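You operate a simulated robot arm through the tools that you are given. There is no shell and no other tool. Be economical: measure what you need, move in short steps, check, and stop when the job is done.

You are at the controls of a simulated robot arm. One attempt, no reset.

TASK
Put the juice in the bottle rack and the apple in the fridge drawer.
Fine: shut drawer and fridge. Set down upright: carton. Where these are worked on the way, their far stop is far enough and under half their travel is too little: fridge drawer.
Where things are to end (x, y in the base frame): carton within 0.06 m of [1.08, 0.05].

Only the result counts: the job must be done as asked and must still hold three seconds after the hand-in. Knocking over, shifting, dropping, spilling or breaking anything else fails it.

THE ROBOT
A 7-joint arm with a two-finger parallel gripper on a trunk, on a base that drives. Base frame: it is fixed to the floor where the robot stands at the start and does not move with it; the origin is under the middle of the robot, x ahead of it, y to its left, z up. Units: m, degrees, N and s.
With the tool pointing down near the work surface it reaches from about 0.26 to 0.72 m from the robot's upright axis, wherever it stands. Its first joint turns from -115.0 to 115.0 degrees. Places, roughly: apple [1.5, -0.5, 1]; bottle rack of the fridge [1, 0.2, 0.9]; carton [1.5, -0.25, 1]; fridge door [0.9, 0.1, 1.2]; fridge drawer [1.2, 0.3, 0.7]; inside of the fridge drawer [1.1, 0.2, 0.7]. Payload 3.91 kg.
Tool frame: the origin (TCP) lies between the finger pads and is the grasp point; the fingertips stand 0.03 m ahead of it; z points along the fingers, y is the line along which they close. Largest opening 0.11 m; finger width 0.02, thickness 0.01; the body of the gripper, 0.048 by 0.112 m, starts 0.055 m behind the TCP.
Orientation is told as [roll, pitch, yaw] about the base's x, y, z axes, in that order, counted from this pose: with the fingers straight down and closing along the base's y, the tool's x points along the base's -x, its y along +y and its z along -z.

THE INTERFACE
- The arm moves only by the tool drive_tool. Its argument "rows" is text: rows parted by semicolons, each of 7 numbers parted by spaces: the shift along the tool's x, y, z in units of 40 mm (1.0 is 40 mm), then the turn, a rotation vector about the tool's x, y, z in units of 5 degrees (1.0 is 5 degrees), then the opening in per cent of the stroke, from 0 (shut) to 100 (fully open). In form: dx dy dz ax ay az jaw; .... A call has 1 to 12 rows; each row shifts and turns the commanded pose from where the row before left it, along the tool's axes as they then stand. A call with a number of a shift or a turn outside -1 to 1 is refused whole. Rows are played at 5 a second. More than 0.05 m and 8.6 degrees between two rows, or a gripper value outside its range, and nothing of the call is played. Where a pose cannot be reached the arm comes as near as it can. A force on the tool above 70 N (or 10 N above the force at the start of the call, whichever is more), or a blocked arm, ends the call early, and 0.2 s more pass. Each finger travels about 0.108 m/s and halts on what it meets, pressing with about 32 N; the grip force reading is that of the motor and also rises with nothing between the fingers. The clock runs only during rows and for 0.2 s after the last one: add rows that do not move to give the fingers time. It gives the time, the measured TCP pose, the force on the tool (base axes), the opening and the grip force at its end, in the units of the frame above (readings bear some noise), with the torque about the TCP (base axes, N m) and any sound that the robot's microphone picked up, and new pictures: "views" is both (left out), scene, wrist or none.
- Cameras (640 x 400 px; columns grow to the right, rows downward): "scene" is now at [0.0275, 0.1511, 1.4435]; the picture's right is [-0.01, -1.00, 0.00], its down [-0.53, 0.00, -0.85] and it looks along [0.85, -0.00, -0.53] (base axes); focal length 290 px, centre (320, 200). "wrist" rides on the gripper at [0.072, 0.017, -0.103] in the tool frame; the picture's right is [-0.23, 0.97, 0.00], its down [-0.76, -0.18, -0.62] and it looks along [-0.61, -0.14, 0.78] (tool axes); focal length 222 px, centre (320, 200). There is no depth. A picture from a camera that has moved, and an enlarged one, comes with that camera's place and axes in the base frame and with its lens.
- raise_lower(by): slides the trunk up (or, below 0, down) by that many m; the arm and the scene camera ride with it, the base frame stays. It gives what a move gives, with no picture.
- roll_base(legs): drives the robot by 1 to 6 legs, each [ahead, turn to the left] in m and degrees, along the robot's own axes; the way and the turn of a leg run together, so that a leg with both is an arc; at most 1.5 m and 180 degrees a leg. The arm and the cameras ride along, it lands a little off, and it stops where it bumps. It gives what a move gives, and a new picture of the scene camera.
- pan_tilt(pan, tilt): turns the head with the scene camera to pan (to the left, within 155 degrees either way) and tilt (down, from -29 to 69), counted from straight ahead of the robot. It gives what a move gives, and a new picture of the scene camera.
- enlarge(camera, box): a new picture of the part [left, top, right, bottom] of that camera's present view, enlarged. No time passes.
- finish_job(): hands the job in; it is judged then, once.

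Work in short steps. Places have to be worked out from the pictures, the camera data and where the tool is seen: move nearer, look again, correct. Check each grasp and each placing, and mend what went wrong. You have 120 turns and 260 pictures in all, those below and enlarged ones among them. Open the gripper and draw the arm clear of the work before you hand the job in, unless the task says otherwise; then end with one line.

The tools are called after "Request:" by a JSON object that holds its "op" and its "data". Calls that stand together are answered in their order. drive_tool: Moves the arm, as the interface text tells. Its arguments: {"type":"object","properties":{"rows":{"type":"string"},"views":{"type":"string","enum":["both","scene","wrist","none"]}},"required":["rows"]} The other tools are called the same way: raise_lower (by) slides the trunk up or down; roll_base (legs) drives the base; pan_tilt (pan, tilt) turns the head that bears the scene camera; enlarge (camera, box) takes an enlarged picture of a part of a camera's view; finish_job () hands the job in.

At the start:

```text
time: 0.0
position: [0.4714, -0.0018, 1.2645]
tcp_rot: [0.0, 0.1, 0.0]
ft_force: [-0.4, 0.0, -0.4]
ft_torque: [-0.02, 0.01, -0.01]
width: 0.1098
grip_force: 0.1
trunk travel left (down, up): [-0.535, 0.455]
robot x, y, heading: [0.0003, -0.0029, 0.0]
head pan, tilt: [-0.3, 31.8]
```

scene: 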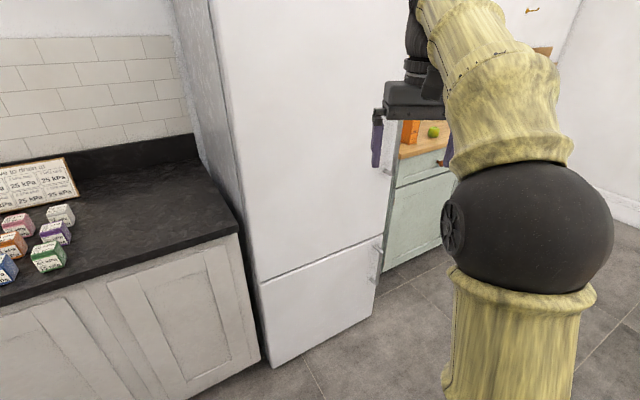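
wrist: 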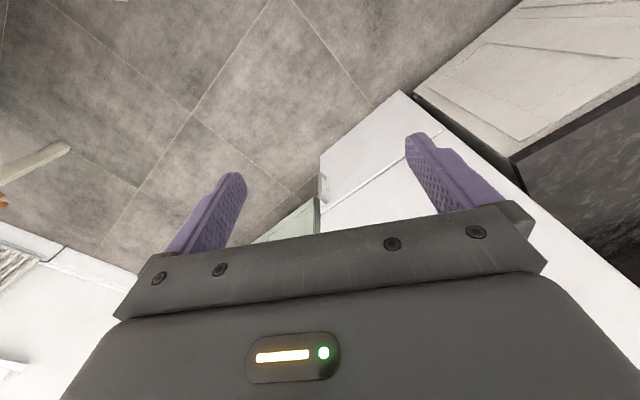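

The fridge stands ahead-left with its door shut, and the carton and apple are on a counter to the right behind the arm. I'll pan the head to get a better view of both.

Request:
{"op": "pan_tilt", "data": {"pan": -20, "tilt": 20}}

Request:
{"op": "enlarge", "data": {"camera": "scene", "box": [0, 0, 640, 400]}}

```text
time: 0.8
position: [0.4727, -0.0018, 1.264]
tcp_rot: [0.0, 0.0, -0.1]
ft_force: [0.4, 0.2, -0.3]
ft_torque: [0.0, -0.04, 0.01]
width: 0.1102
grip_force: 0.0
trunk travel left (down, up): [-0.535, 0.455]
robot x, y, heading: [0.0028, -0.0013, 0.1]
head pan, tilt: [-20.0, 20.0]
camera scene: at [0.0254, 0.1198, 1.4623], right [-0.34, -0.94, 0.0], down [-0.32, 0.12, -0.94], along [0.88, -0.32, -0.34], focal length 290 px, centre (320, 200)
```

scene: 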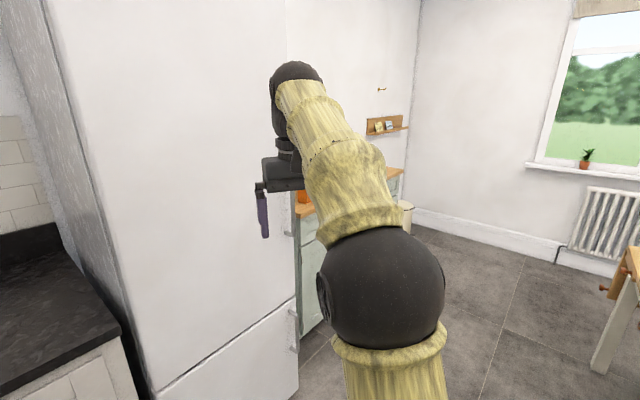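

```text
1.00 times, centred on (320, 200) of scene
camera zoom: at [0.0254, 0.1198, 1.4623], right [-0.34, -0.94, 0.0], down [-0.32, 0.12, -0.94], along [0.88, -0.32, -0.34], focal length 290 px, centre (320, 200)
```

zoom: 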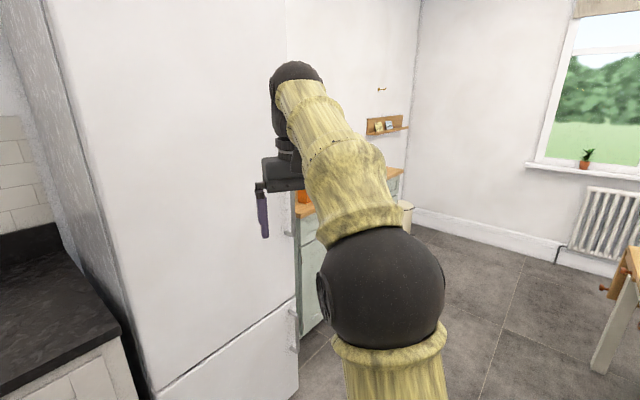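

The fridge front runs from about (0.80, 0.38) to (1.07, -0.14), hinged on the left. I'll check the floor to the right before I drive that way.

Request:
{"op": "pan_tilt", "data": {"pan": -75, "tilt": 35}}

```text
time: 2.1
position: [0.4719, -0.0037, 1.2642]
tcp_rot: [0.0, -0.1, -0.1]
ft_force: [0.6, 0.0, -0.5]
ft_torque: [0.02, -0.01, -0.02]
width: 0.1099
grip_force: 0.1
trunk travel left (down, up): [-0.535, 0.455]
robot x, y, heading: [-0.0017, 0.0008, -0.0]
head pan, tilt: [-75.0, 35.0]
camera scene: at [-0.0393, 0.0665, 1.4385], right [-0.97, -0.26, 0.0], down [-0.15, 0.55, -0.82], along [0.21, -0.79, -0.57], focal length 290 px, centre (320, 200)
```

scene: 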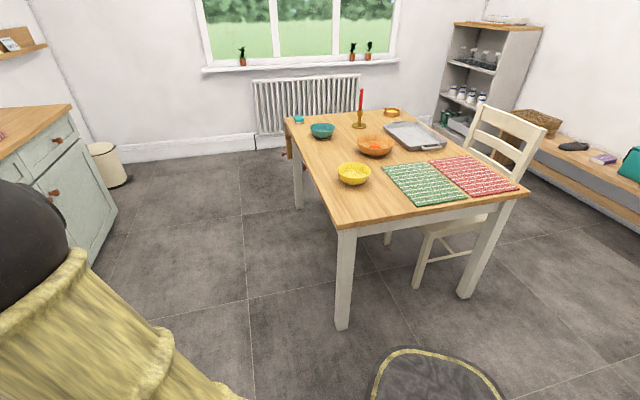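

The floor to the front-right is clear, and the table edge is about 0.5 m beyond. I'll drive to about (0.42, -0.42) and face the fridge and counter.

Request:
{"op": "roll_base", "data": {"legs": [[0, -45], [0.6, 0], [0, 55]]}}

Request:
{"op": "pan_tilt", "data": {"pan": -15, "tilt": 30}}

Request:
{"op": "pan_tilt", "data": {"pan": 20, "tilt": 30}}

```text
time: 10.0
position: [0.9009, -0.3363, 1.2646]
tcp_rot: [0.0, 0.0, 11.1]
ft_force: [-0.5, -0.8, -1.2]
ft_torque: [-0.03, 0.0, 0.02]
width: 0.1099
grip_force: 0.1
trunk travel left (down, up): [-0.535, 0.455]
robot x, y, heading: [0.437, -0.4266, 11.1]
head pan, tilt: [-75.0, 35.0]
camera scene: at [0.3851, -0.3669, 1.4385], right [-0.9, -0.44, 0.0], down [-0.25, 0.51, -0.82], along [0.36, -0.73, -0.57], focal length 290 px, centre (320, 200)
```

scene: 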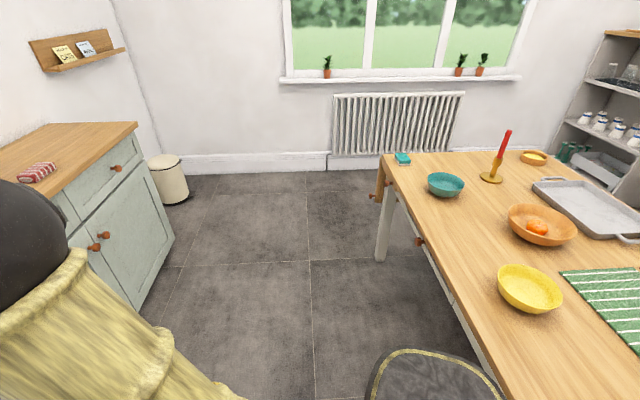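

```text
time: 11.3
position: [0.8994, -0.3367, 1.2643]
tcp_rot: [-0.1, 0.0, 11.1]
ft_force: [-0.8, -0.6, -0.3]
ft_torque: [0.02, -0.02, 0.01]
width: 0.1099
grip_force: 0.1
trunk travel left (down, up): [-0.535, 0.455]
robot x, y, heading: [0.4385, -0.4243, 11.3]
head pan, tilt: [-15.0, 30.0]
camera scene: at [0.4365, -0.2939, 1.4463], right [-0.07, -1.0, 0.0], down [-0.5, 0.03, -0.87], along [0.86, -0.06, -0.5], focal length 290 px, centre (320, 200)
```

scene: 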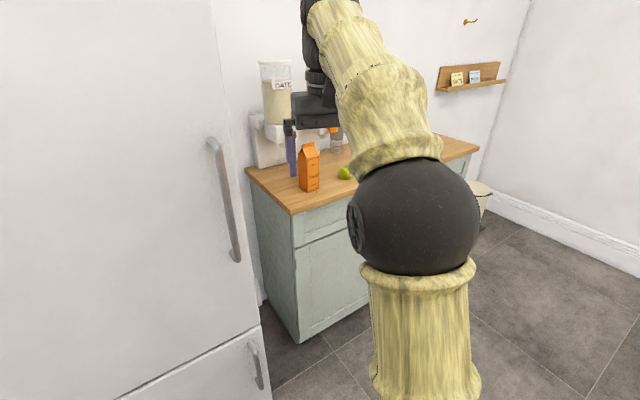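

```text
time: 12.3
position: [0.9, -0.3355, 1.2654]
tcp_rot: [0.0, 0.0, 11.2]
ft_force: [-0.2, -0.6, 0.4]
ft_torque: [0.01, 0.03, -0.01]
width: 0.1099
grip_force: 0.1
trunk travel left (down, up): [-0.535, 0.455]
robot x, y, heading: [0.4398, -0.4265, 10.9]
head pan, tilt: [20.0, 30.0]
camera scene: at [0.4236, -0.2411, 1.4463], right [0.52, -0.86, 0.0], down [-0.43, -0.26, -0.87], along [0.74, 0.45, -0.5], focal length 290 px, centre (320, 200)
```

scene: 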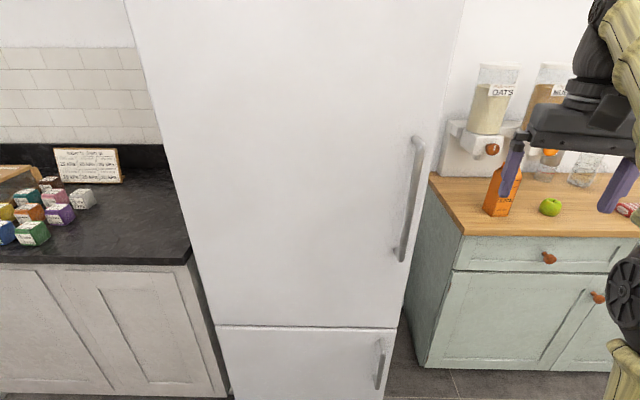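

The fridge is turned 30°, with its hinge near (0.78, 0.38). The door handle is a vertical bar near (1.015, -0.12), z 0.95–1.26. I'll check the robot's own base size and take a closer picture of the handle.

Request:
{"op": "enlarge", "data": {"camera": "scene", "box": [360, 120, 460, 280]}}

Request:
{"op": "pan_tilt", "data": {"pan": 60, "tilt": 69}}

```text
2.50 times, centred on (410, 200) of scene
camera zoom: at [0.4236, -0.2411, 1.4463], right [0.52, -0.86, 0.0], down [-0.43, -0.26, -0.87], along [0.74, 0.45, -0.5], focal length 725 px, centre (95, 200)
```

zoom: 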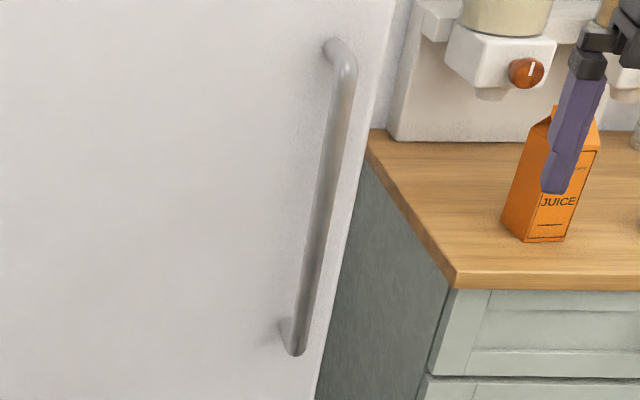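

```text
time: 13.4
position: [0.9002, -0.3362, 1.2648]
tcp_rot: [-0.1, 0.0, 11.2]
ft_force: [0.7, -0.6, -0.2]
ft_torque: [-0.02, 0.01, -0.03]
width: 0.1098
grip_force: 0.1
trunk travel left (down, up): [-0.535, 0.455]
robot x, y, heading: [0.4359, -0.4248, 11.4]
head pan, tilt: [60.0, 68.8]
camera scene: at [0.3643, -0.2349, 1.3949], right [0.95, -0.32, 0.0], down [-0.3, -0.88, -0.36], along [0.12, 0.34, -0.93], focal length 290 px, centre (320, 200)
```

scene: 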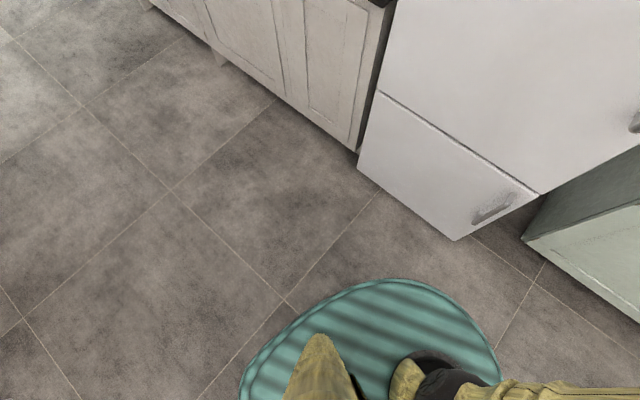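

The handle stands off the door and I can grip it with a horizontal hand. I'll turn the tool to yaw 30° and bring it in front of the handle, then pitch the fingers forward.

Request:
{"op": "pan_tilt", "data": {"pan": 15, "tilt": 35}}

Request:
{"op": "drive_tool", "data": {"rows": "0 0 0 0 0 -0.95 100;0 0 0 0 0 -0.95 100;0 0 0 0 0 -0.95 100;0 0 0 0 0 -0.95 100;-0.36 0.8 0.8 0 0 0 100;-0.36 0.8 0.8 0 0 0 100;-0.36 0.8 0.8 0 0 0 100;-0.36 0.8 0.8 0 0 0 100;0 0 0.8 0 -1 0 100;0 0 0 0 -1 0 100;0 0 0 0 -1 0 100;0 0 0 0 -1 0 100", "views": "none"}}

Request:
{"op": "drive_tool", "data": {"rows": "0 0 0 0 -1 0 100;0 0 0 0 -1 0 100;0 0 0 0 -1 0 100;0 0 0 0 -1 0 100;0 0 0 0 -1 0 100;0 0 0 0 -1 0 100;0 0 0 0 -1 0 100;0 0 0 0 -1 0 100;0 0 0 0 -1 0 100;0 0 0 0 -1 0 100;0 0 0 0 -1 0 100;0 0 0 0 -1 0 100", "views": "both"}}

```text
time: 14.5
position: [0.8997, -0.3359, 1.2645]
tcp_rot: [-0.1, 0.1, 11.2]
ft_force: [0.3, 0.8, 0.0]
ft_torque: [0.0, -0.01, 0.0]
width: 0.1101
grip_force: 0.1
trunk travel left (down, up): [-0.535, 0.455]
robot x, y, heading: [0.435, -0.4229, 11.3]
head pan, tilt: [15.0, 35.0]
camera scene: at [0.4252, -0.2489, 1.4384], right [0.44, -0.9, 0.0], down [-0.51, -0.25, -0.82], along [0.73, 0.36, -0.57], focal length 290 px, centre (320, 200)
```

scene: 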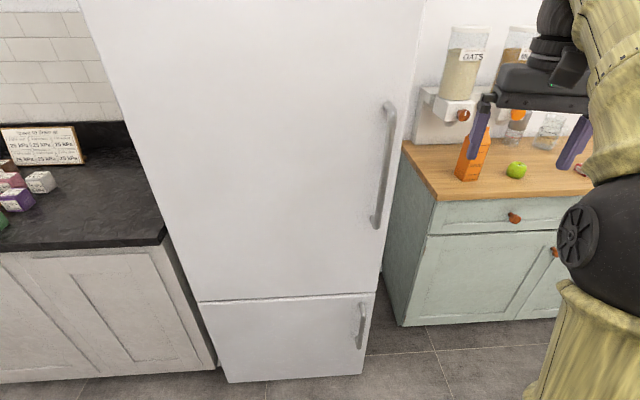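

```text
time: 17.1
position: [0.8852, -0.1976, 1.104]
tcp_rot: [0.0, -20.0, 30.1]
ft_force: [0.7, 1.2, 0.3]
ft_torque: [0.0, -0.01, -0.01]
width: 0.1099
grip_force: 0.1
trunk travel left (down, up): [-0.535, 0.455]
robot x, y, heading: [0.4401, -0.4259, 11.2]
head pan, tilt: [15.0, 35.0]
```

```text
time: 19.7
position: [0.886, -0.1964, 1.1037]
tcp_rot: [0.2, -80.1, 30.0]
ft_force: [-0.9, 0.0, -0.3]
ft_torque: [0.04, -0.01, -0.02]
width: 0.1099
grip_force: 0.0
trunk travel left (down, up): [-0.535, 0.455]
robot x, y, heading: [0.4349, -0.4272, 11.1]
head pan, tilt: [15.0, 35.0]
camera scene: at [0.4253, -0.2489, 1.4385], right [0.44, -0.9, 0.0], down [-0.51, -0.25, -0.82], along [0.73, 0.36, -0.57], focal length 290 px, centre (320, 200)
camera wrist: at [0.7784, -0.2397, 1.0518], right [-0.46, 0.86, 0.22], down [-0.33, -0.4, 0.86], along [0.83, 0.32, 0.46], focal length 222 px, centre (320, 200)
```

scene: 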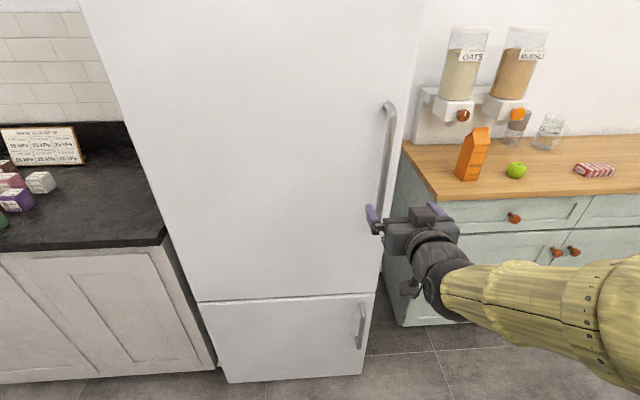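
wrist: 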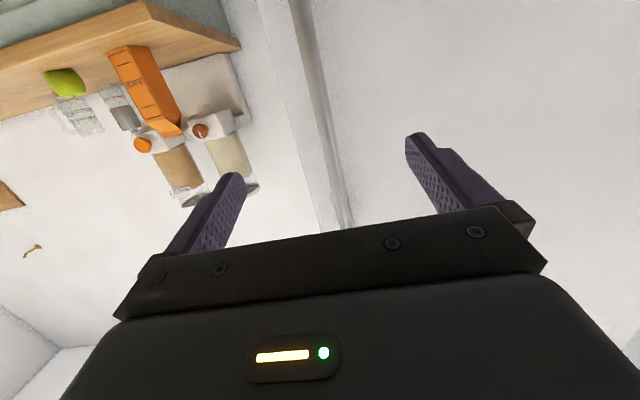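

The bar lies midway between the fingers. I'll finish the pitch and advance 0.14 m.

Request:
{"op": "drive_tool", "data": {"rows": "0 0 0 0 -1 0 100;0 0 0 0 -1 0 100;0 0 0.87 0 0 0 100;0 0 0.87 0 0 0 100;0 0 0.87 0 0 0 100;0 0 0.87 0 0 0 100", "views": "both"}}

```text
time: 21.1
position: [1.0074, -0.1259, 1.1037]
tcp_rot: [18.7, -90.0, 11.4]
ft_force: [0.0, 0.1, 0.7]
ft_torque: [0.0, -0.03, -0.02]
width: 0.11
grip_force: 0.1
trunk travel left (down, up): [-0.535, 0.455]
robot x, y, heading: [0.4389, -0.4234, 11.2]
head pan, tilt: [15.0, 35.0]
camera scene: at [0.4256, -0.2488, 1.4384], right [0.44, -0.9, 0.0], down [-0.52, -0.25, -0.82], along [0.73, 0.36, -0.57], focal length 290 px, centre (320, 200)
camera wrist: at [0.9094, -0.1637, 1.0322], right [-0.49, 0.84, 0.23], down [-0.45, -0.47, 0.76], along [0.75, 0.27, 0.61], focal length 222 px, centre (320, 200)
```

scene: 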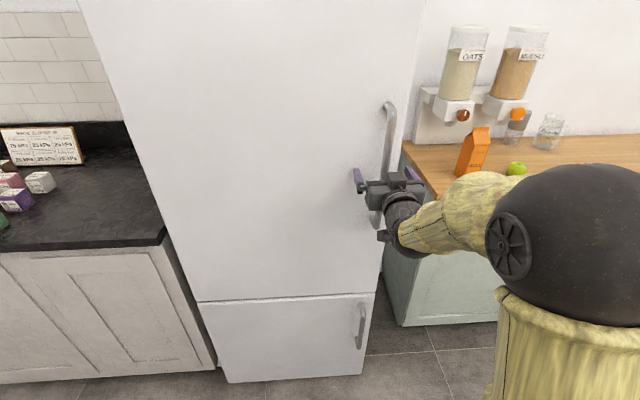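
wrist: 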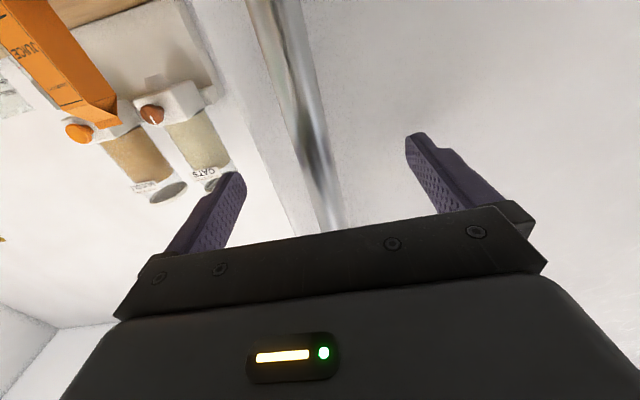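

The bar is between the fingers, so I close and check the width.

Request:
{"op": "drive_tool", "data": {"rows": "0 0 0 0 0 0 0;0 0 0 0 0 0 0;0 0 0 0 0 0 0;0 0 0 0 0 0 0", "views": "wrist"}}

```text
time: 22.1
position: [1.0059, -0.124, 1.104]
tcp_rot: [-97.6, -89.9, 128.0]
ft_force: [-4.9, 7.3, 0.6]
ft_torque: [0.1, 0.11, 0.07]
width: 0.0178
grip_force: 44.7
trunk travel left (down, up): [-0.535, 0.455]
robot x, y, heading: [0.4316, -0.4265, 11.3]
head pan, tilt: [15.0, 35.0]
camera wrist: at [0.9076, -0.162, 1.0327], right [-0.49, 0.84, 0.23], down [-0.45, -0.47, 0.76], along [0.75, 0.27, 0.61], focal length 222 px, centre (320, 200)
```

wrist: 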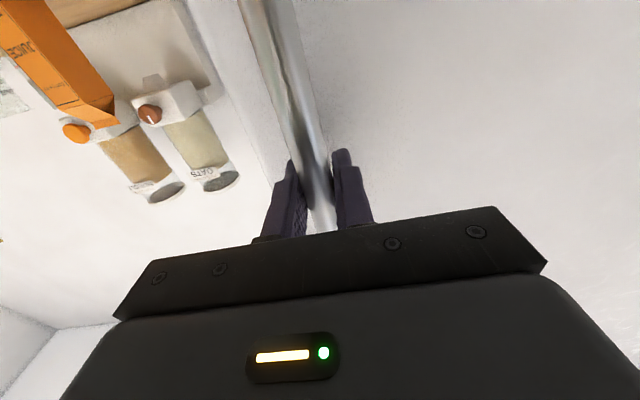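

The grip is firm on the bar. I'll pull along the door's arc, 4° a row, in a first short stretch.

Request:
{"op": "drive_tool", "data": {"rows": "0 0.1 -0.957 0.8 0 0 0;0 0.138 -0.957 0.8 0 0 0;0 0.138 -0.957 0.8 0 0 0;0 0.138 -0.957 0.8 0 0 0", "views": "scene"}}

```text
time: 23.1
position: [0.8578, -0.1704, 1.1043]
tcp_rot: [-53.4, -89.7, 67.6]
ft_force: [-2.4, 5.7, -8.3]
ft_torque: [0.06, 0.44, 0.31]
width: 0.0179
grip_force: 44.9
trunk travel left (down, up): [-0.535, 0.455]
robot x, y, heading: [0.4335, -0.4284, 11.3]
head pan, tilt: [15.0, 35.0]
camera scene: at [0.4247, -0.2476, 1.4381], right [0.44, -0.9, 0.0], down [-0.51, -0.25, -0.82], along [0.73, 0.36, -0.57], focal length 290 px, centre (320, 200)
```

scene: 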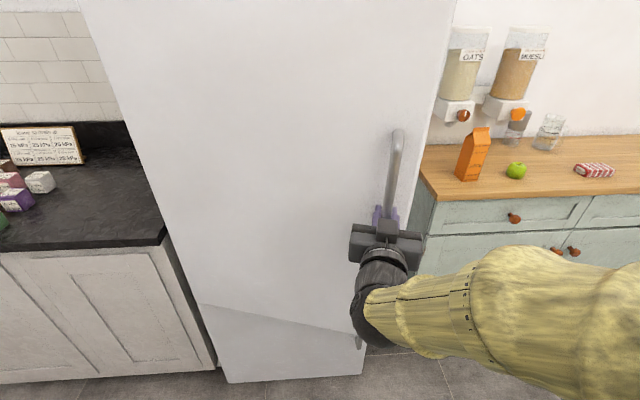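

The door opens smoothly with low force. I'll continue another 16°.

Request:
{"op": "drive_tool", "data": {"rows": "0 0.138 -0.957 0.8 0 0 0;0 0.138 -0.957 0.8 0 0 0;0 0.138 -0.957 0.8 0 0 0;0 0.138 -0.957 0.8 0 0 0", "views": "scene"}}

```text
time: 24.1
position: [0.7062, -0.1726, 1.1078]
tcp_rot: [-30.9, -89.8, 28.7]
ft_force: [-7.4, -38.6, -34.8]
ft_torque: [0.3, -0.18, 0.21]
width: 0.0178
grip_force: 45.4
out of reach, approached as far as the arm can: row 2
trunk travel left (down, up): [-0.535, 0.455]
robot x, y, heading: [0.439, -0.4251, 11.1]
head pan, tilt: [15.0, 35.0]
camera scene: at [0.4248, -0.2537, 1.4388], right [0.44, -0.9, 0.0], down [-0.51, -0.25, -0.82], along [0.74, 0.36, -0.57], focal length 290 px, centre (320, 200)
```

scene: 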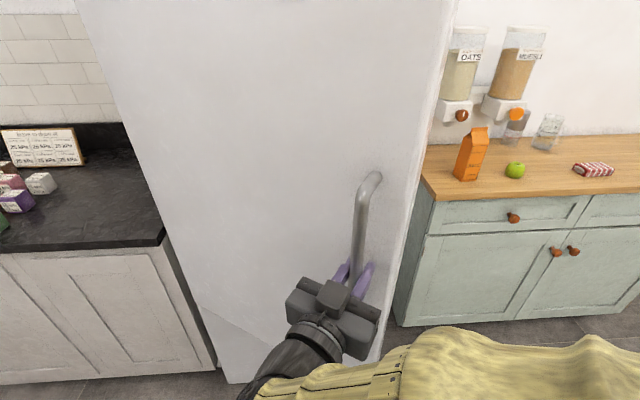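

It is near the arm's limit with the door about 32° open. I'll release the bar and back the base off.

Request:
{"op": "drive_tool", "data": {"rows": "0 0 0 0 0 0 100;0 0 0 0 0 0 100;0 0 0 0 0 0 100;0 0 0 0 0 0 100", "views": "none"}}

Request:
{"op": "roll_base", "data": {"legs": [[-0.2, 0]]}}

```text
time: 25.1
position: [0.7072, -0.1651, 1.1088]
tcp_rot: [127.6, -90.0, -129.3]
ft_force: [-0.2, -0.1, 0.5]
ft_torque: [0.02, -0.01, 0.02]
width: 0.1099
grip_force: 0.1
trunk travel left (down, up): [-0.535, 0.455]
robot x, y, heading: [0.4359, -0.4236, 10.9]
head pan, tilt: [15.0, 35.0]
```

```text
time: 26.7
position: [0.5097, -0.2045, 1.1076]
tcp_rot: [170.0, -90.0, -171.6]
ft_force: [-0.6, -0.1, -0.2]
ft_torque: [0.02, 0.0, 0.02]
width: 0.11
grip_force: 0.1
trunk travel left (down, up): [-0.535, 0.455]
robot x, y, heading: [0.2397, -0.4621, 11.4]
head pan, tilt: [15.0, 35.0]
camera scene: at [0.2286, -0.288, 1.4385], right [0.44, -0.9, 0.0], down [-0.51, -0.26, -0.82], along [0.73, 0.36, -0.57], focal length 290 px, centre (320, 200)
```

scene: 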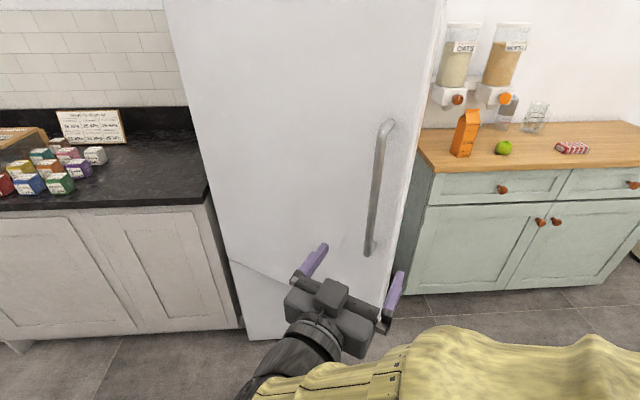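

The door stays open at about 32°, with its free edge near (0.76, -0.22). I'll drive to about (0.62, -0.72) so the arm can reach inside the gap from the right.

Request:
{"op": "roll_base", "data": {"legs": [[0, -45], [0.46, 0], [0, 94]]}}

Request:
{"op": "pan_tilt", "data": {"pan": 0, "tilt": 35}}

```text
time: 35.5
position: [0.5931, -0.3399, 1.1082]
tcp_rot: [-54.8, -89.9, 103.6]
ft_force: [-0.4, -0.6, 0.0]
ft_torque: [0.02, 0.0, 0.02]
width: 0.1103
grip_force: 0.1
trunk travel left (down, up): [-0.535, 0.455]
robot x, y, heading: [0.6256, -0.7144, 62.1]
head pan, tilt: [15.0, 35.0]
camera scene: at [0.4782, -0.6086, 1.4385], right [0.97, -0.22, 0.0], down [-0.13, -0.56, -0.82], along [0.18, 0.8, -0.57], focal length 290 px, centre (320, 200)
```

scene: 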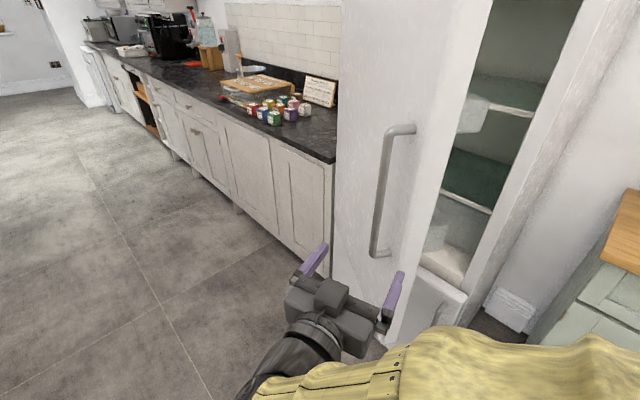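

```text
time: 36.3
position: [0.5922, -0.3392, 1.1089]
tcp_rot: [-65.9, -90.0, 114.8]
ft_force: [-0.8, 0.5, -0.4]
ft_torque: [0.01, 0.03, 0.02]
width: 0.11
grip_force: 0.2
trunk travel left (down, up): [-0.535, 0.455]
robot x, y, heading: [0.6239, -0.7104, 61.8]
head pan, tilt: [0.0, 35.0]
camera scene: at [0.4997, -0.6166, 1.4385], right [0.88, -0.47, 0.0], down [-0.27, -0.51, -0.82], along [0.38, 0.72, -0.57], focal length 290 px, centre (320, 200)
```

scene: 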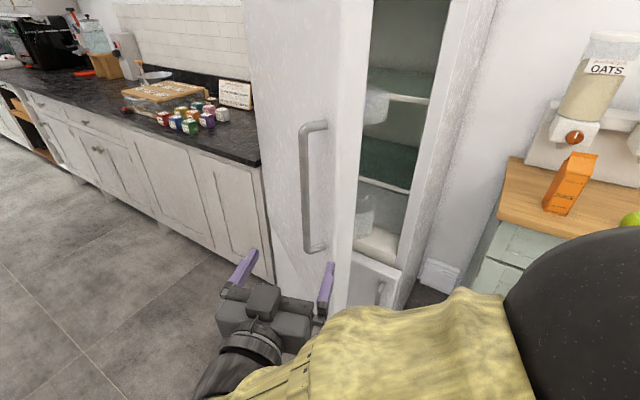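

The gap shows the inside shelves and racks on the door. I'll enlarge it.

Request:
{"op": "enlarge", "data": {"camera": "scene", "box": [310, 0, 480, 310]}}

```text
1.29 times, centred on (395, 155) of scene
camera zoom: at [0.4997, -0.6166, 1.4385], right [0.88, -0.47, 0.0], down [-0.27, -0.51, -0.82], along [0.38, 0.72, -0.57], focal length 374 px, centre (223, 258)
```

zoom: 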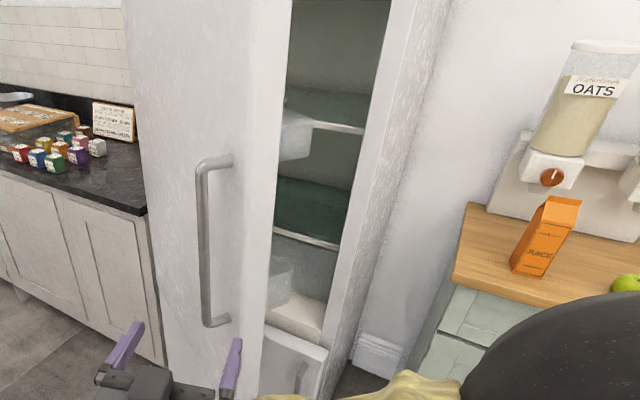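

I'll close the fingers, move the hand right to the front of the gap, and turn it to point into the gap.

Request:
{"op": "drive_tool", "data": {"rows": "0 -0.98 0.51 0 0 0 0;0 -0.98 0.51 0 0 0 0;0 -0.98 0.51 0 0 0 0;0 -0.98 0.51 0 0 0 0;0 -0.98 0.51 0 0 0 0;0 -0.98 0.51 0 0 0 0;0 0 0 -1 0 0 0;0 0 0 -1 0 0 0;0 0 0 -1 0 0 0;0 0 0 -1 0 0 0;0 0 0 -1 0 0 0;0 0 0 -1 0 0 0", "views": "both"}}

```text
time: 38.9
position: [0.7872, -0.2942, 1.1633]
tcp_rot: [63.8, -90.0, 15.2]
ft_force: [-0.1, -0.1, -0.3]
ft_torque: [-0.01, 0.01, 0.01]
width: 0.0002
grip_force: 31.9
out of reach, approached as far as the arm can: row 1, 2, 3, 4, 5, 6, 7, 8, 9
trunk travel left (down, up): [-0.535, 0.455]
robot x, y, heading: [0.6241, -0.7111, 62.1]
head pan, tilt: [0.0, 35.0]
camera scene: at [0.5, -0.6166, 1.4385], right [0.88, -0.47, 0.0], down [-0.27, -0.51, -0.82], along [0.38, 0.72, -0.57], focal length 290 px, centre (320, 200)
camera wrist: at [0.7516, -0.393, 1.0918], right [-0.96, 0.19, 0.23], down [0.06, -0.65, 0.76], along [0.29, 0.74, 0.61], focal length 222 px, centre (320, 200)
```

scene: 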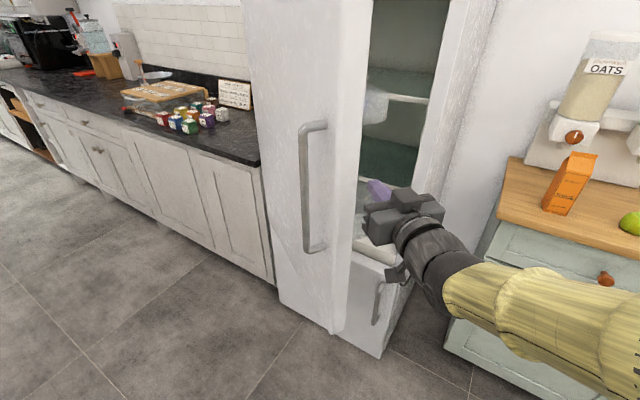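
wrist: 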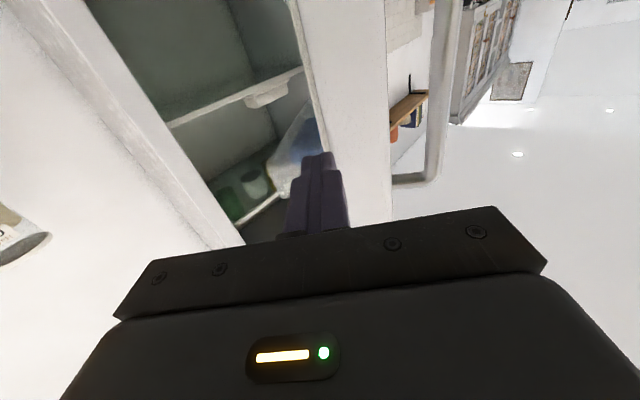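

The closed fingers are just outside the door's edge. I'll shift right and a little down to clear it, then check.

Request:
{"op": "drive_tool", "data": {"rows": "0.5 -0.7 0 0 0 0 0;0.5 -0.7 0 0 0 0 0;0.5 -0.7 0 0 0 0 0", "views": "wrist"}}

```text
time: 39.7
position: [0.8737, -0.3081, 1.1064]
tcp_rot: [23.8, -89.9, 55.2]
ft_force: [0.3, 0.1, 0.0]
ft_torque: [0.02, -0.01, 0.0]
width: 0.0002
grip_force: 31.7
out of reach, approached as far as the arm can: row 1
trunk travel left (down, up): [-0.535, 0.455]
robot x, y, heading: [0.6227, -0.7107, 62.3]
head pan, tilt: [0.0, 35.0]
camera wrist: at [0.837, -0.4064, 1.0343], right [-0.96, 0.19, 0.23], down [0.06, -0.64, 0.76], along [0.29, 0.74, 0.61], focal length 222 px, centre (320, 200)
```

wrist: 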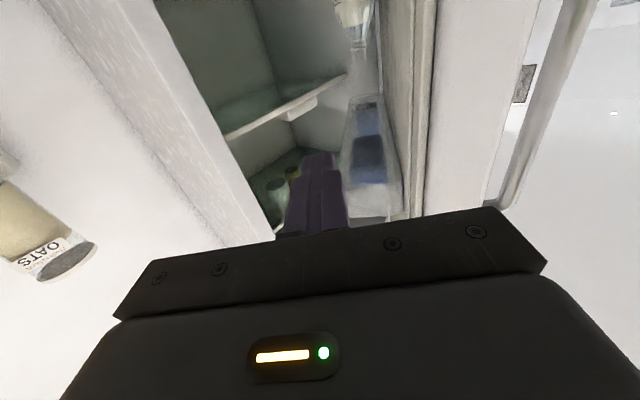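

The fingers now point into the opening, clear of the door's edge. I'll advance 0.12 m.

Request:
{"op": "drive_tool", "data": {"rows": "0 0 1 0 0 0 0;0 0 1 0 0 0 0;0 0 1 0 0 0 0", "views": "both"}}

```text
time: 40.5
position: [0.8956, -0.1915, 1.1053]
tcp_rot: [76.2, -90.0, 2.9]
ft_force: [-0.8, 0.2, -0.2]
ft_torque: [0.0, -0.02, 0.0]
width: 0.0
grip_force: 32.0
trunk travel left (down, up): [-0.535, 0.455]
robot x, y, heading: [0.6234, -0.7099, 62.1]
head pan, tilt: [0.0, 35.0]
camera scene: at [0.5, -0.6165, 1.4384], right [0.88, -0.47, 0.0], down [-0.27, -0.51, -0.82], along [0.38, 0.72, -0.57], focal length 290 px, centre (320, 200)
camera wrist: at [0.859, -0.2896, 1.0337], right [-0.96, 0.19, 0.23], down [0.05, -0.65, 0.76], along [0.29, 0.74, 0.61], focal length 222 px, centre (320, 200)
```

scene: 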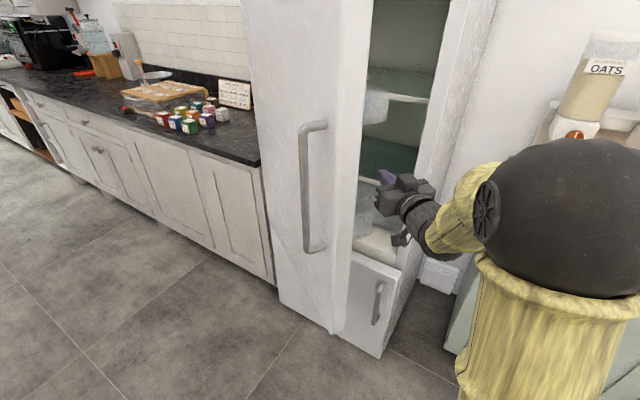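
wrist: 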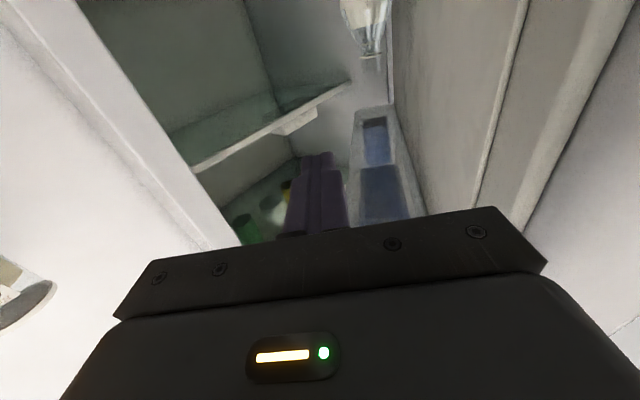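

The hand is inside, between the two door racks. I'll sweep left along the door's arc to push it open from within.

Request:
{"op": "drive_tool", "data": {"rows": "0 0.95 -0.3 0.8 0 0 0;0 0.95 -0.3 0.8 0 0 0;0 0.95 -0.3 0.8 0 0 0;0 0.95 -0.3 0.8 0 0 0;0 0.95 -0.3 0.8 0 0 0;0 0.95 -0.3 0.8 0 0 0;0 0.95 -0.3 0.8 0 0 0", "views": "both"}}

```text
time: 42.1
position: [0.614, -0.168, 1.1062]
tcp_rot: [-159.5, -90.0, -149.4]
ft_force: [-8.1, -14.6, 3.9]
ft_torque: [-0.36, 0.52, 1.12]
width: 0.0
grip_force: 31.6
trunk travel left (down, up): [-0.535, 0.455]
robot x, y, heading: [0.6234, -0.7111, 62.3]
head pan, tilt: [0.0, 35.0]
camera scene: at [0.4974, -0.6192, 1.4386], right [0.88, -0.47, 0.0], down [-0.27, -0.51, -0.82], along [0.38, 0.73, -0.57], focal length 290 px, centre (320, 200)
camera wrist: at [0.5368, -0.2363, 1.0351], right [-0.76, 0.61, 0.23], down [-0.25, -0.6, 0.76], along [0.6, 0.52, 0.61], focal length 222 px, centre (320, 200)
```

scene: 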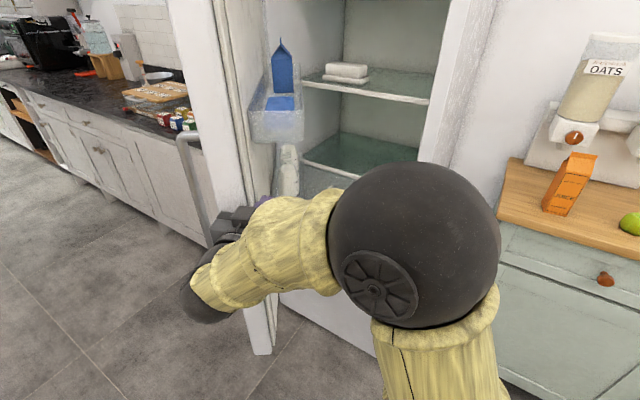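
wrist: 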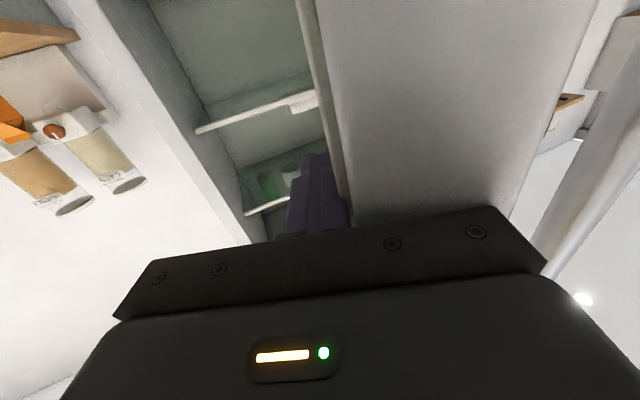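

The door is pushed to about 55–60°, with the fingertips bearing near its edge. I'll continue the sweep, keeping a bit more engagement.

Request:
{"op": "drive_tool", "data": {"rows": "0 0.9 0.2 0.6 0 0 0;0 0.9 0.2 0.6 0 0 0;0 0.9 0 0.6 0 0 0;0 0.9 0 0.6 0 0 0;0 0.9 0 0.6 0 0 0", "views": "both"}}

```text
time: 42.5
position: [0.5851, -0.1522, 1.104]
tcp_rot: [-47.5, -89.6, 98.4]
ft_force: [-15.6, -37.4, -2.1]
ft_torque: [0.96, -0.42, 2.93]
width: 0.0
grip_force: 31.7
trunk travel left (down, up): [-0.535, 0.455]
robot x, y, heading: [0.6275, -0.7071, 62.2]
head pan, tilt: [0.0, 35.0]
stopped in row 1: the force on the tool passed its limit (the readings are from after the stop); the commanded pose is now the measured one
camera scene: at [0.4954, -0.6241, 1.4388], right [0.89, -0.46, 0.0], down [-0.26, -0.5, -0.82], along [0.38, 0.73, -0.57], focal length 290 px, centre (320, 200)
camera wrist: at [0.5069, -0.2232, 1.0335], right [-0.75, 0.62, 0.22], down [-0.26, -0.59, 0.77], along [0.6, 0.52, 0.6], focal length 222 px, centre (320, 200)
```

scene: 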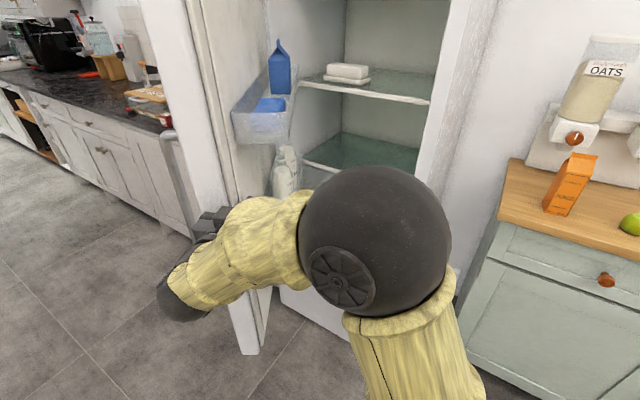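
wrist: 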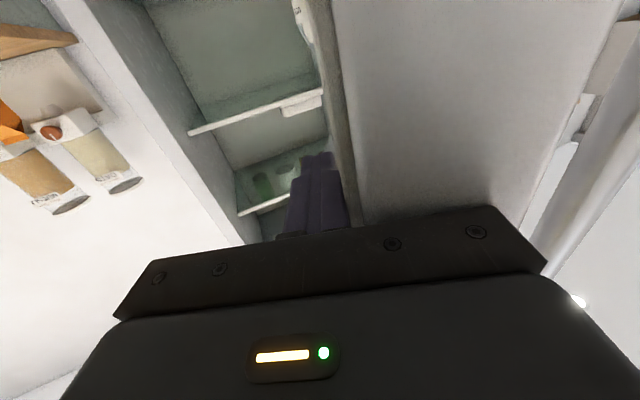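

The force limit tripped because the hand's body bore on the door's end. I'll ease back along z while continuing to sweep left.

Request:
{"op": "drive_tool", "data": {"rows": "0 0.3 -0.6 0.2 0 0 0;0 0.85 -0.4 0.8 0 0 0;0 0.85 -0.4 0.8 0 0 0;0 0.85 -0.4 0.8 0 0 0;0 0.85 -0.4 0.8 0 0 0", "views": "both"}}

```text
time: 43.6
position: [0.4276, -0.1027, 1.102]
tcp_rot: [-57.6, -89.2, 90.6]
ft_force: [-0.2, 0.2, -0.4]
ft_torque: [0.0, 0.02, 0.01]
width: 0.0001
grip_force: 31.6
trunk travel left (down, up): [-0.535, 0.455]
robot x, y, heading: [0.6232, -0.7125, 62.2]
head pan, tilt: [0.0, 35.0]
camera scene: at [0.499, -0.6164, 1.4384], right [0.88, -0.47, 0.0], down [-0.27, -0.51, -0.82], along [0.38, 0.72, -0.57], focal length 290 px, centre (320, 200)
camera wrist: at [0.3325, -0.1457, 1.0305], right [-0.53, 0.82, 0.22], down [-0.43, -0.48, 0.77], along [0.73, 0.32, 0.6], focal length 222 px, centre (320, 200)
```

scene: 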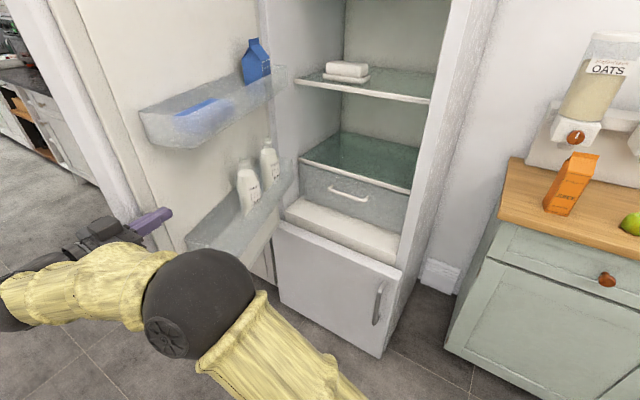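
wrist: 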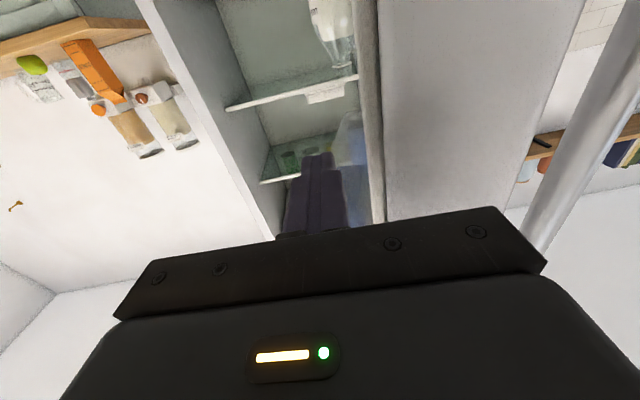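

The door is now around 70–75° open. I can see the drawer (white handle) and a lower rack holding two bottles. I'll draw the hand back to the right and move the base closer so I can push the door past 90°.

Request:
{"op": "drive_tool", "data": {"rows": "0 -0.9 0 0 0 0 0;0 -0.9 0 0 0 0 0;0 -0.9 0 0 0 0 0;0 -0.9 0 0 0 0 0;0 -0.9 0 0 0 0 0", "views": "none"}}

Request:
{"op": "roll_base", "data": {"legs": [[0, 75], [0.23, 0], [0, -65]]}}

```text
time: 44.9
position: [0.5282, -0.253, 1.1018]
tcp_rot: [-46.4, -89.4, 79.6]
ft_force: [0.4, 0.8, -0.3]
ft_torque: [-0.01, 0.0, 0.0]
width: 0.0001
grip_force: 32.1
trunk travel left (down, up): [-0.535, 0.455]
robot x, y, heading: [0.62, -0.7133, 62.3]
head pan, tilt: [0.0, 35.0]
```

```text
time: 52.8
position: [0.2677, -0.1243, 1.0999]
tcp_rot: [-47.9, -89.4, 92.5]
ft_force: [-0.9, -0.5, 0.1]
ft_torque: [0.0, 0.0, 0.01]
width: 0.0
grip_force: 31.8
trunk travel left (down, up): [-0.535, 0.455]
robot x, y, heading: [0.4551, -0.5525, 73.9]
head pan, tilt: [0.0, 35.0]
stopped in leg 3: the robot was blocked; the commanded pose is now the measured one
camera scene: at [0.3119, -0.4868, 1.4385], right [0.96, -0.27, 0.0], down [-0.16, -0.55, -0.82], along [0.23, 0.79, -0.57], focal length 290 px, centre (320, 200)
```

scene: 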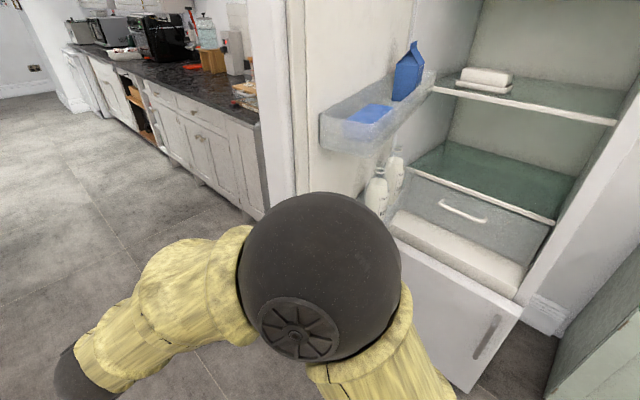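

The turn was blocked, so the hand is probably against the door's outer edge. I'll back it off along -z and look.

Request:
{"op": "drive_tool", "data": {"rows": "0 0 -0.8 0 0 0 0;0 0 -0.8 0 0 0 0;0 0 -0.8 0 0 0 0", "views": "both"}}

```text
time: 53.6
position: [0.198, -0.1927, 1.102]
tcp_rot: [-51.3, -89.4, 95.7]
ft_force: [0.1, 0.2, -0.4]
ft_torque: [0.01, 0.0, -0.01]
width: 0.0001
grip_force: 32.1
trunk travel left (down, up): [-0.535, 0.455]
robot x, y, heading: [0.4547, -0.5536, 73.9]
head pan, tilt: [0.0, 35.0]
camera scene: at [0.3118, -0.4873, 1.4385], right [0.96, -0.27, 0.0], down [-0.16, -0.55, -0.82], along [0.23, 0.79, -0.57], focal length 290 px, centre (320, 200)
camera wrist: at [0.1135, -0.2539, 1.0311], right [-0.68, 0.7, 0.22], down [-0.32, -0.56, 0.77], along [0.66, 0.45, 0.6], focal length 222 px, centre (320, 200)
```

scene: 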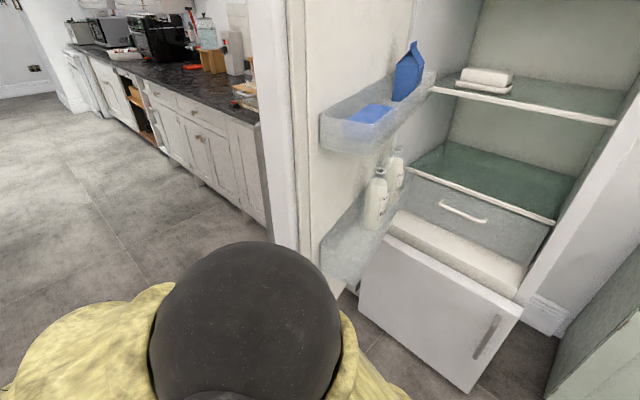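
wrist: 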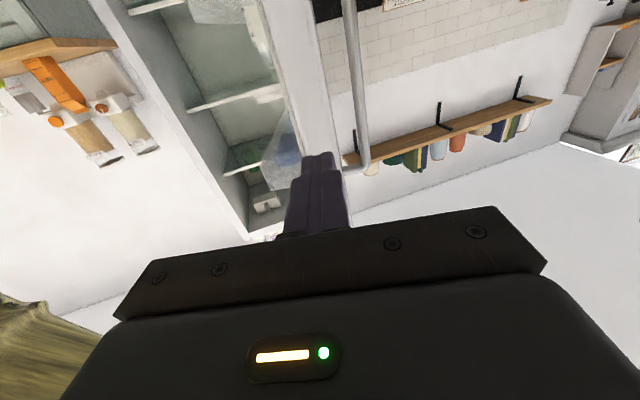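

The fingers point at the door's end strip. I'll shift right, then move in along the inner face.

Request:
{"op": "drive_tool", "data": {"rows": "0 -1 0.1 0 0 0 0;0 -1 0.1 0 0 0 0;0 -1 0.1 0 0 0 0;0 -0.3 0.9 0 0 0 0;0 0 1 0 0 0 0", "views": "both"}}

```text
time: 54.8
position: [0.3588, -0.2223, 1.1025]
tcp_rot: [-48.7, -89.4, 93.3]
ft_force: [-0.7, 0.4, 1.3]
ft_torque: [-0.03, 0.01, 0.0]
width: 0.0
grip_force: 32.0
trunk travel left (down, up): [-0.535, 0.455]
robot x, y, heading: [0.4561, -0.5568, 74.0]
head pan, tilt: [0.0, 35.0]
camera scene: at [0.3123, -0.4866, 1.4385], right [0.96, -0.28, 0.0], down [-0.16, -0.55, -0.82], along [0.23, 0.79, -0.57], focal length 290 px, centre (320, 200)
camera wrist: at [0.2722, -0.284, 1.0324], right [-0.68, 0.7, 0.22], down [-0.32, -0.56, 0.77], along [0.66, 0.45, 0.6], focal length 222 px, centre (320, 200)
```

scene: 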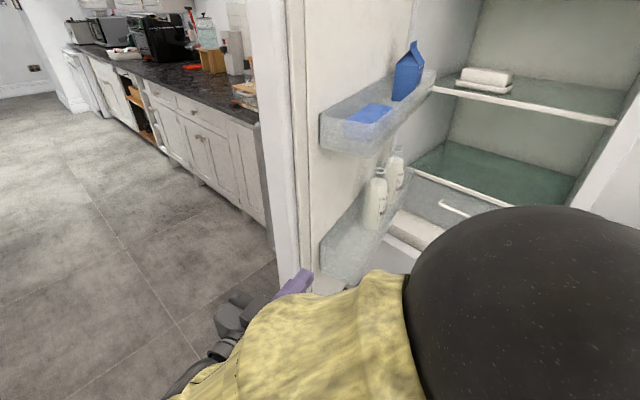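
wrist: 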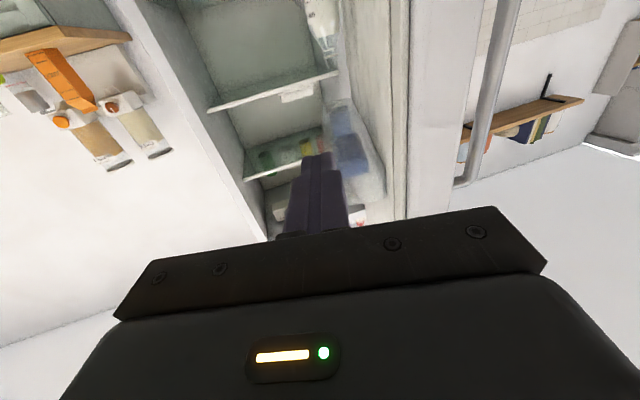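

The fingers now lie inside the door. I'll advance 0.1 m and sweep left.

Request:
{"op": "drive_tool", "data": {"rows": "0 0 0.9 0 0 0 0;0 0 0.9 0 0 0 0;0 0.8 0.2 0 0 0 0;0 0.9 0 0.4 0 0 0;0 0.9 -0.2 0.6 0 0 0;0 0.9 -0.2 0.6 0 0 0;0 0.9 -0.2 0.6 0 0 0", "views": "both"}}

```text
time: 56.4
position: [0.2794, -0.049, 1.0991]
tcp_rot: [-62.5, -89.4, 96.0]
ft_force: [-0.1, 0.7, 0.0]
ft_torque: [0.0, -0.01, 0.0]
width: 0.0001
grip_force: 32.4
trunk travel left (down, up): [-0.535, 0.455]
robot x, y, heading: [0.454, -0.5575, 74.1]
head pan, tilt: [0.0, 35.0]
camera scene: at [0.3117, -0.4863, 1.4384], right [0.96, -0.27, 0.0], down [-0.16, -0.55, -0.82], along [0.23, 0.79, -0.57], focal length 290 px, centre (320, 200)
camera wrist: at [0.184, -0.0925, 1.0283], right [-0.54, 0.81, 0.22], down [-0.42, -0.48, 0.77], along [0.73, 0.32, 0.6], focal length 222 px, centre (320, 200)
```

scene: 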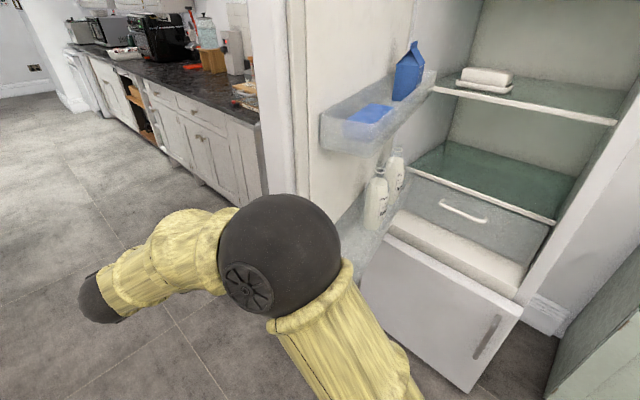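
wrist: 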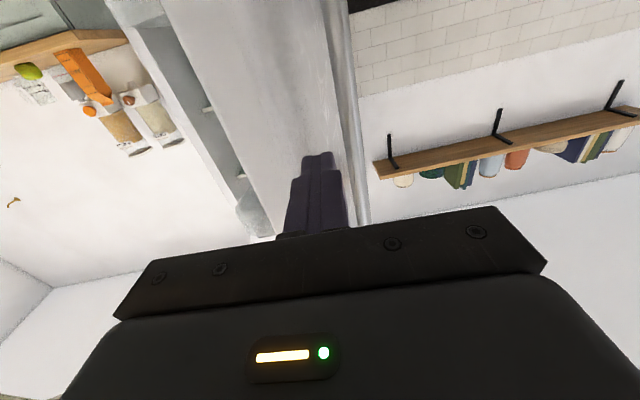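

The fingers slipped off the end because I hadn't gone deep enough. I'll go round the end again, align with the door (yaw ~49°) and insert about 0.3 m.

Request:
{"op": "drive_tool", "data": {"rows": "0 0 -1 0 0 0 0;0 0 -1 0 0 0 0;0 -1 0 -0.6 0 0 0;0 -1 0 -0.6 0 0 0;0 -1 0 -0.6 0 0 0;0 -1 0 -0.6 0 0 0;0 -1 0 -0.6 0 0 0;0 -0.6 0.4 -0.6 0 0 0", "views": "both"}}

```text
time: 58.2
position: [0.3687, -0.2534, 1.1019]
tcp_rot: [-39.4, -89.4, 91.0]
ft_force: [-0.2, 0.2, -0.3]
ft_torque: [0.0, -0.02, -0.02]
width: 0.0002
grip_force: 31.8
trunk travel left (down, up): [-0.535, 0.455]
robot x, y, heading: [0.4522, -0.5514, 74.0]
head pan, tilt: [0.0, 35.0]
camera scene: at [0.3123, -0.4872, 1.4386], right [0.96, -0.28, 0.0], down [-0.16, -0.55, -0.82], along [0.23, 0.79, -0.57], focal length 290 px, centre (320, 200)
camera wrist: at [0.2906, -0.3245, 1.0315], right [-0.76, 0.61, 0.22], down [-0.25, -0.59, 0.77], along [0.6, 0.53, 0.6], focal length 222 px, centre (320, 200)
```

scene: 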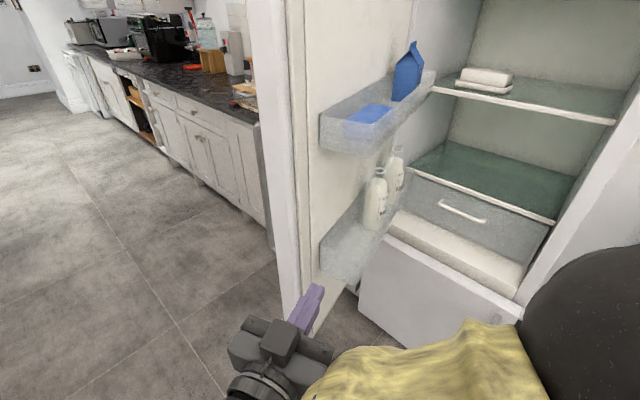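
wrist: 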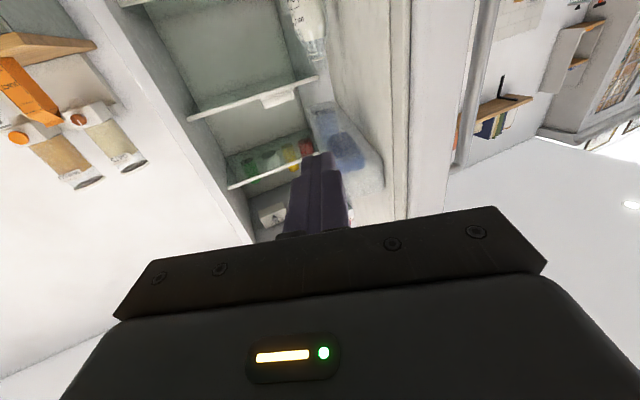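

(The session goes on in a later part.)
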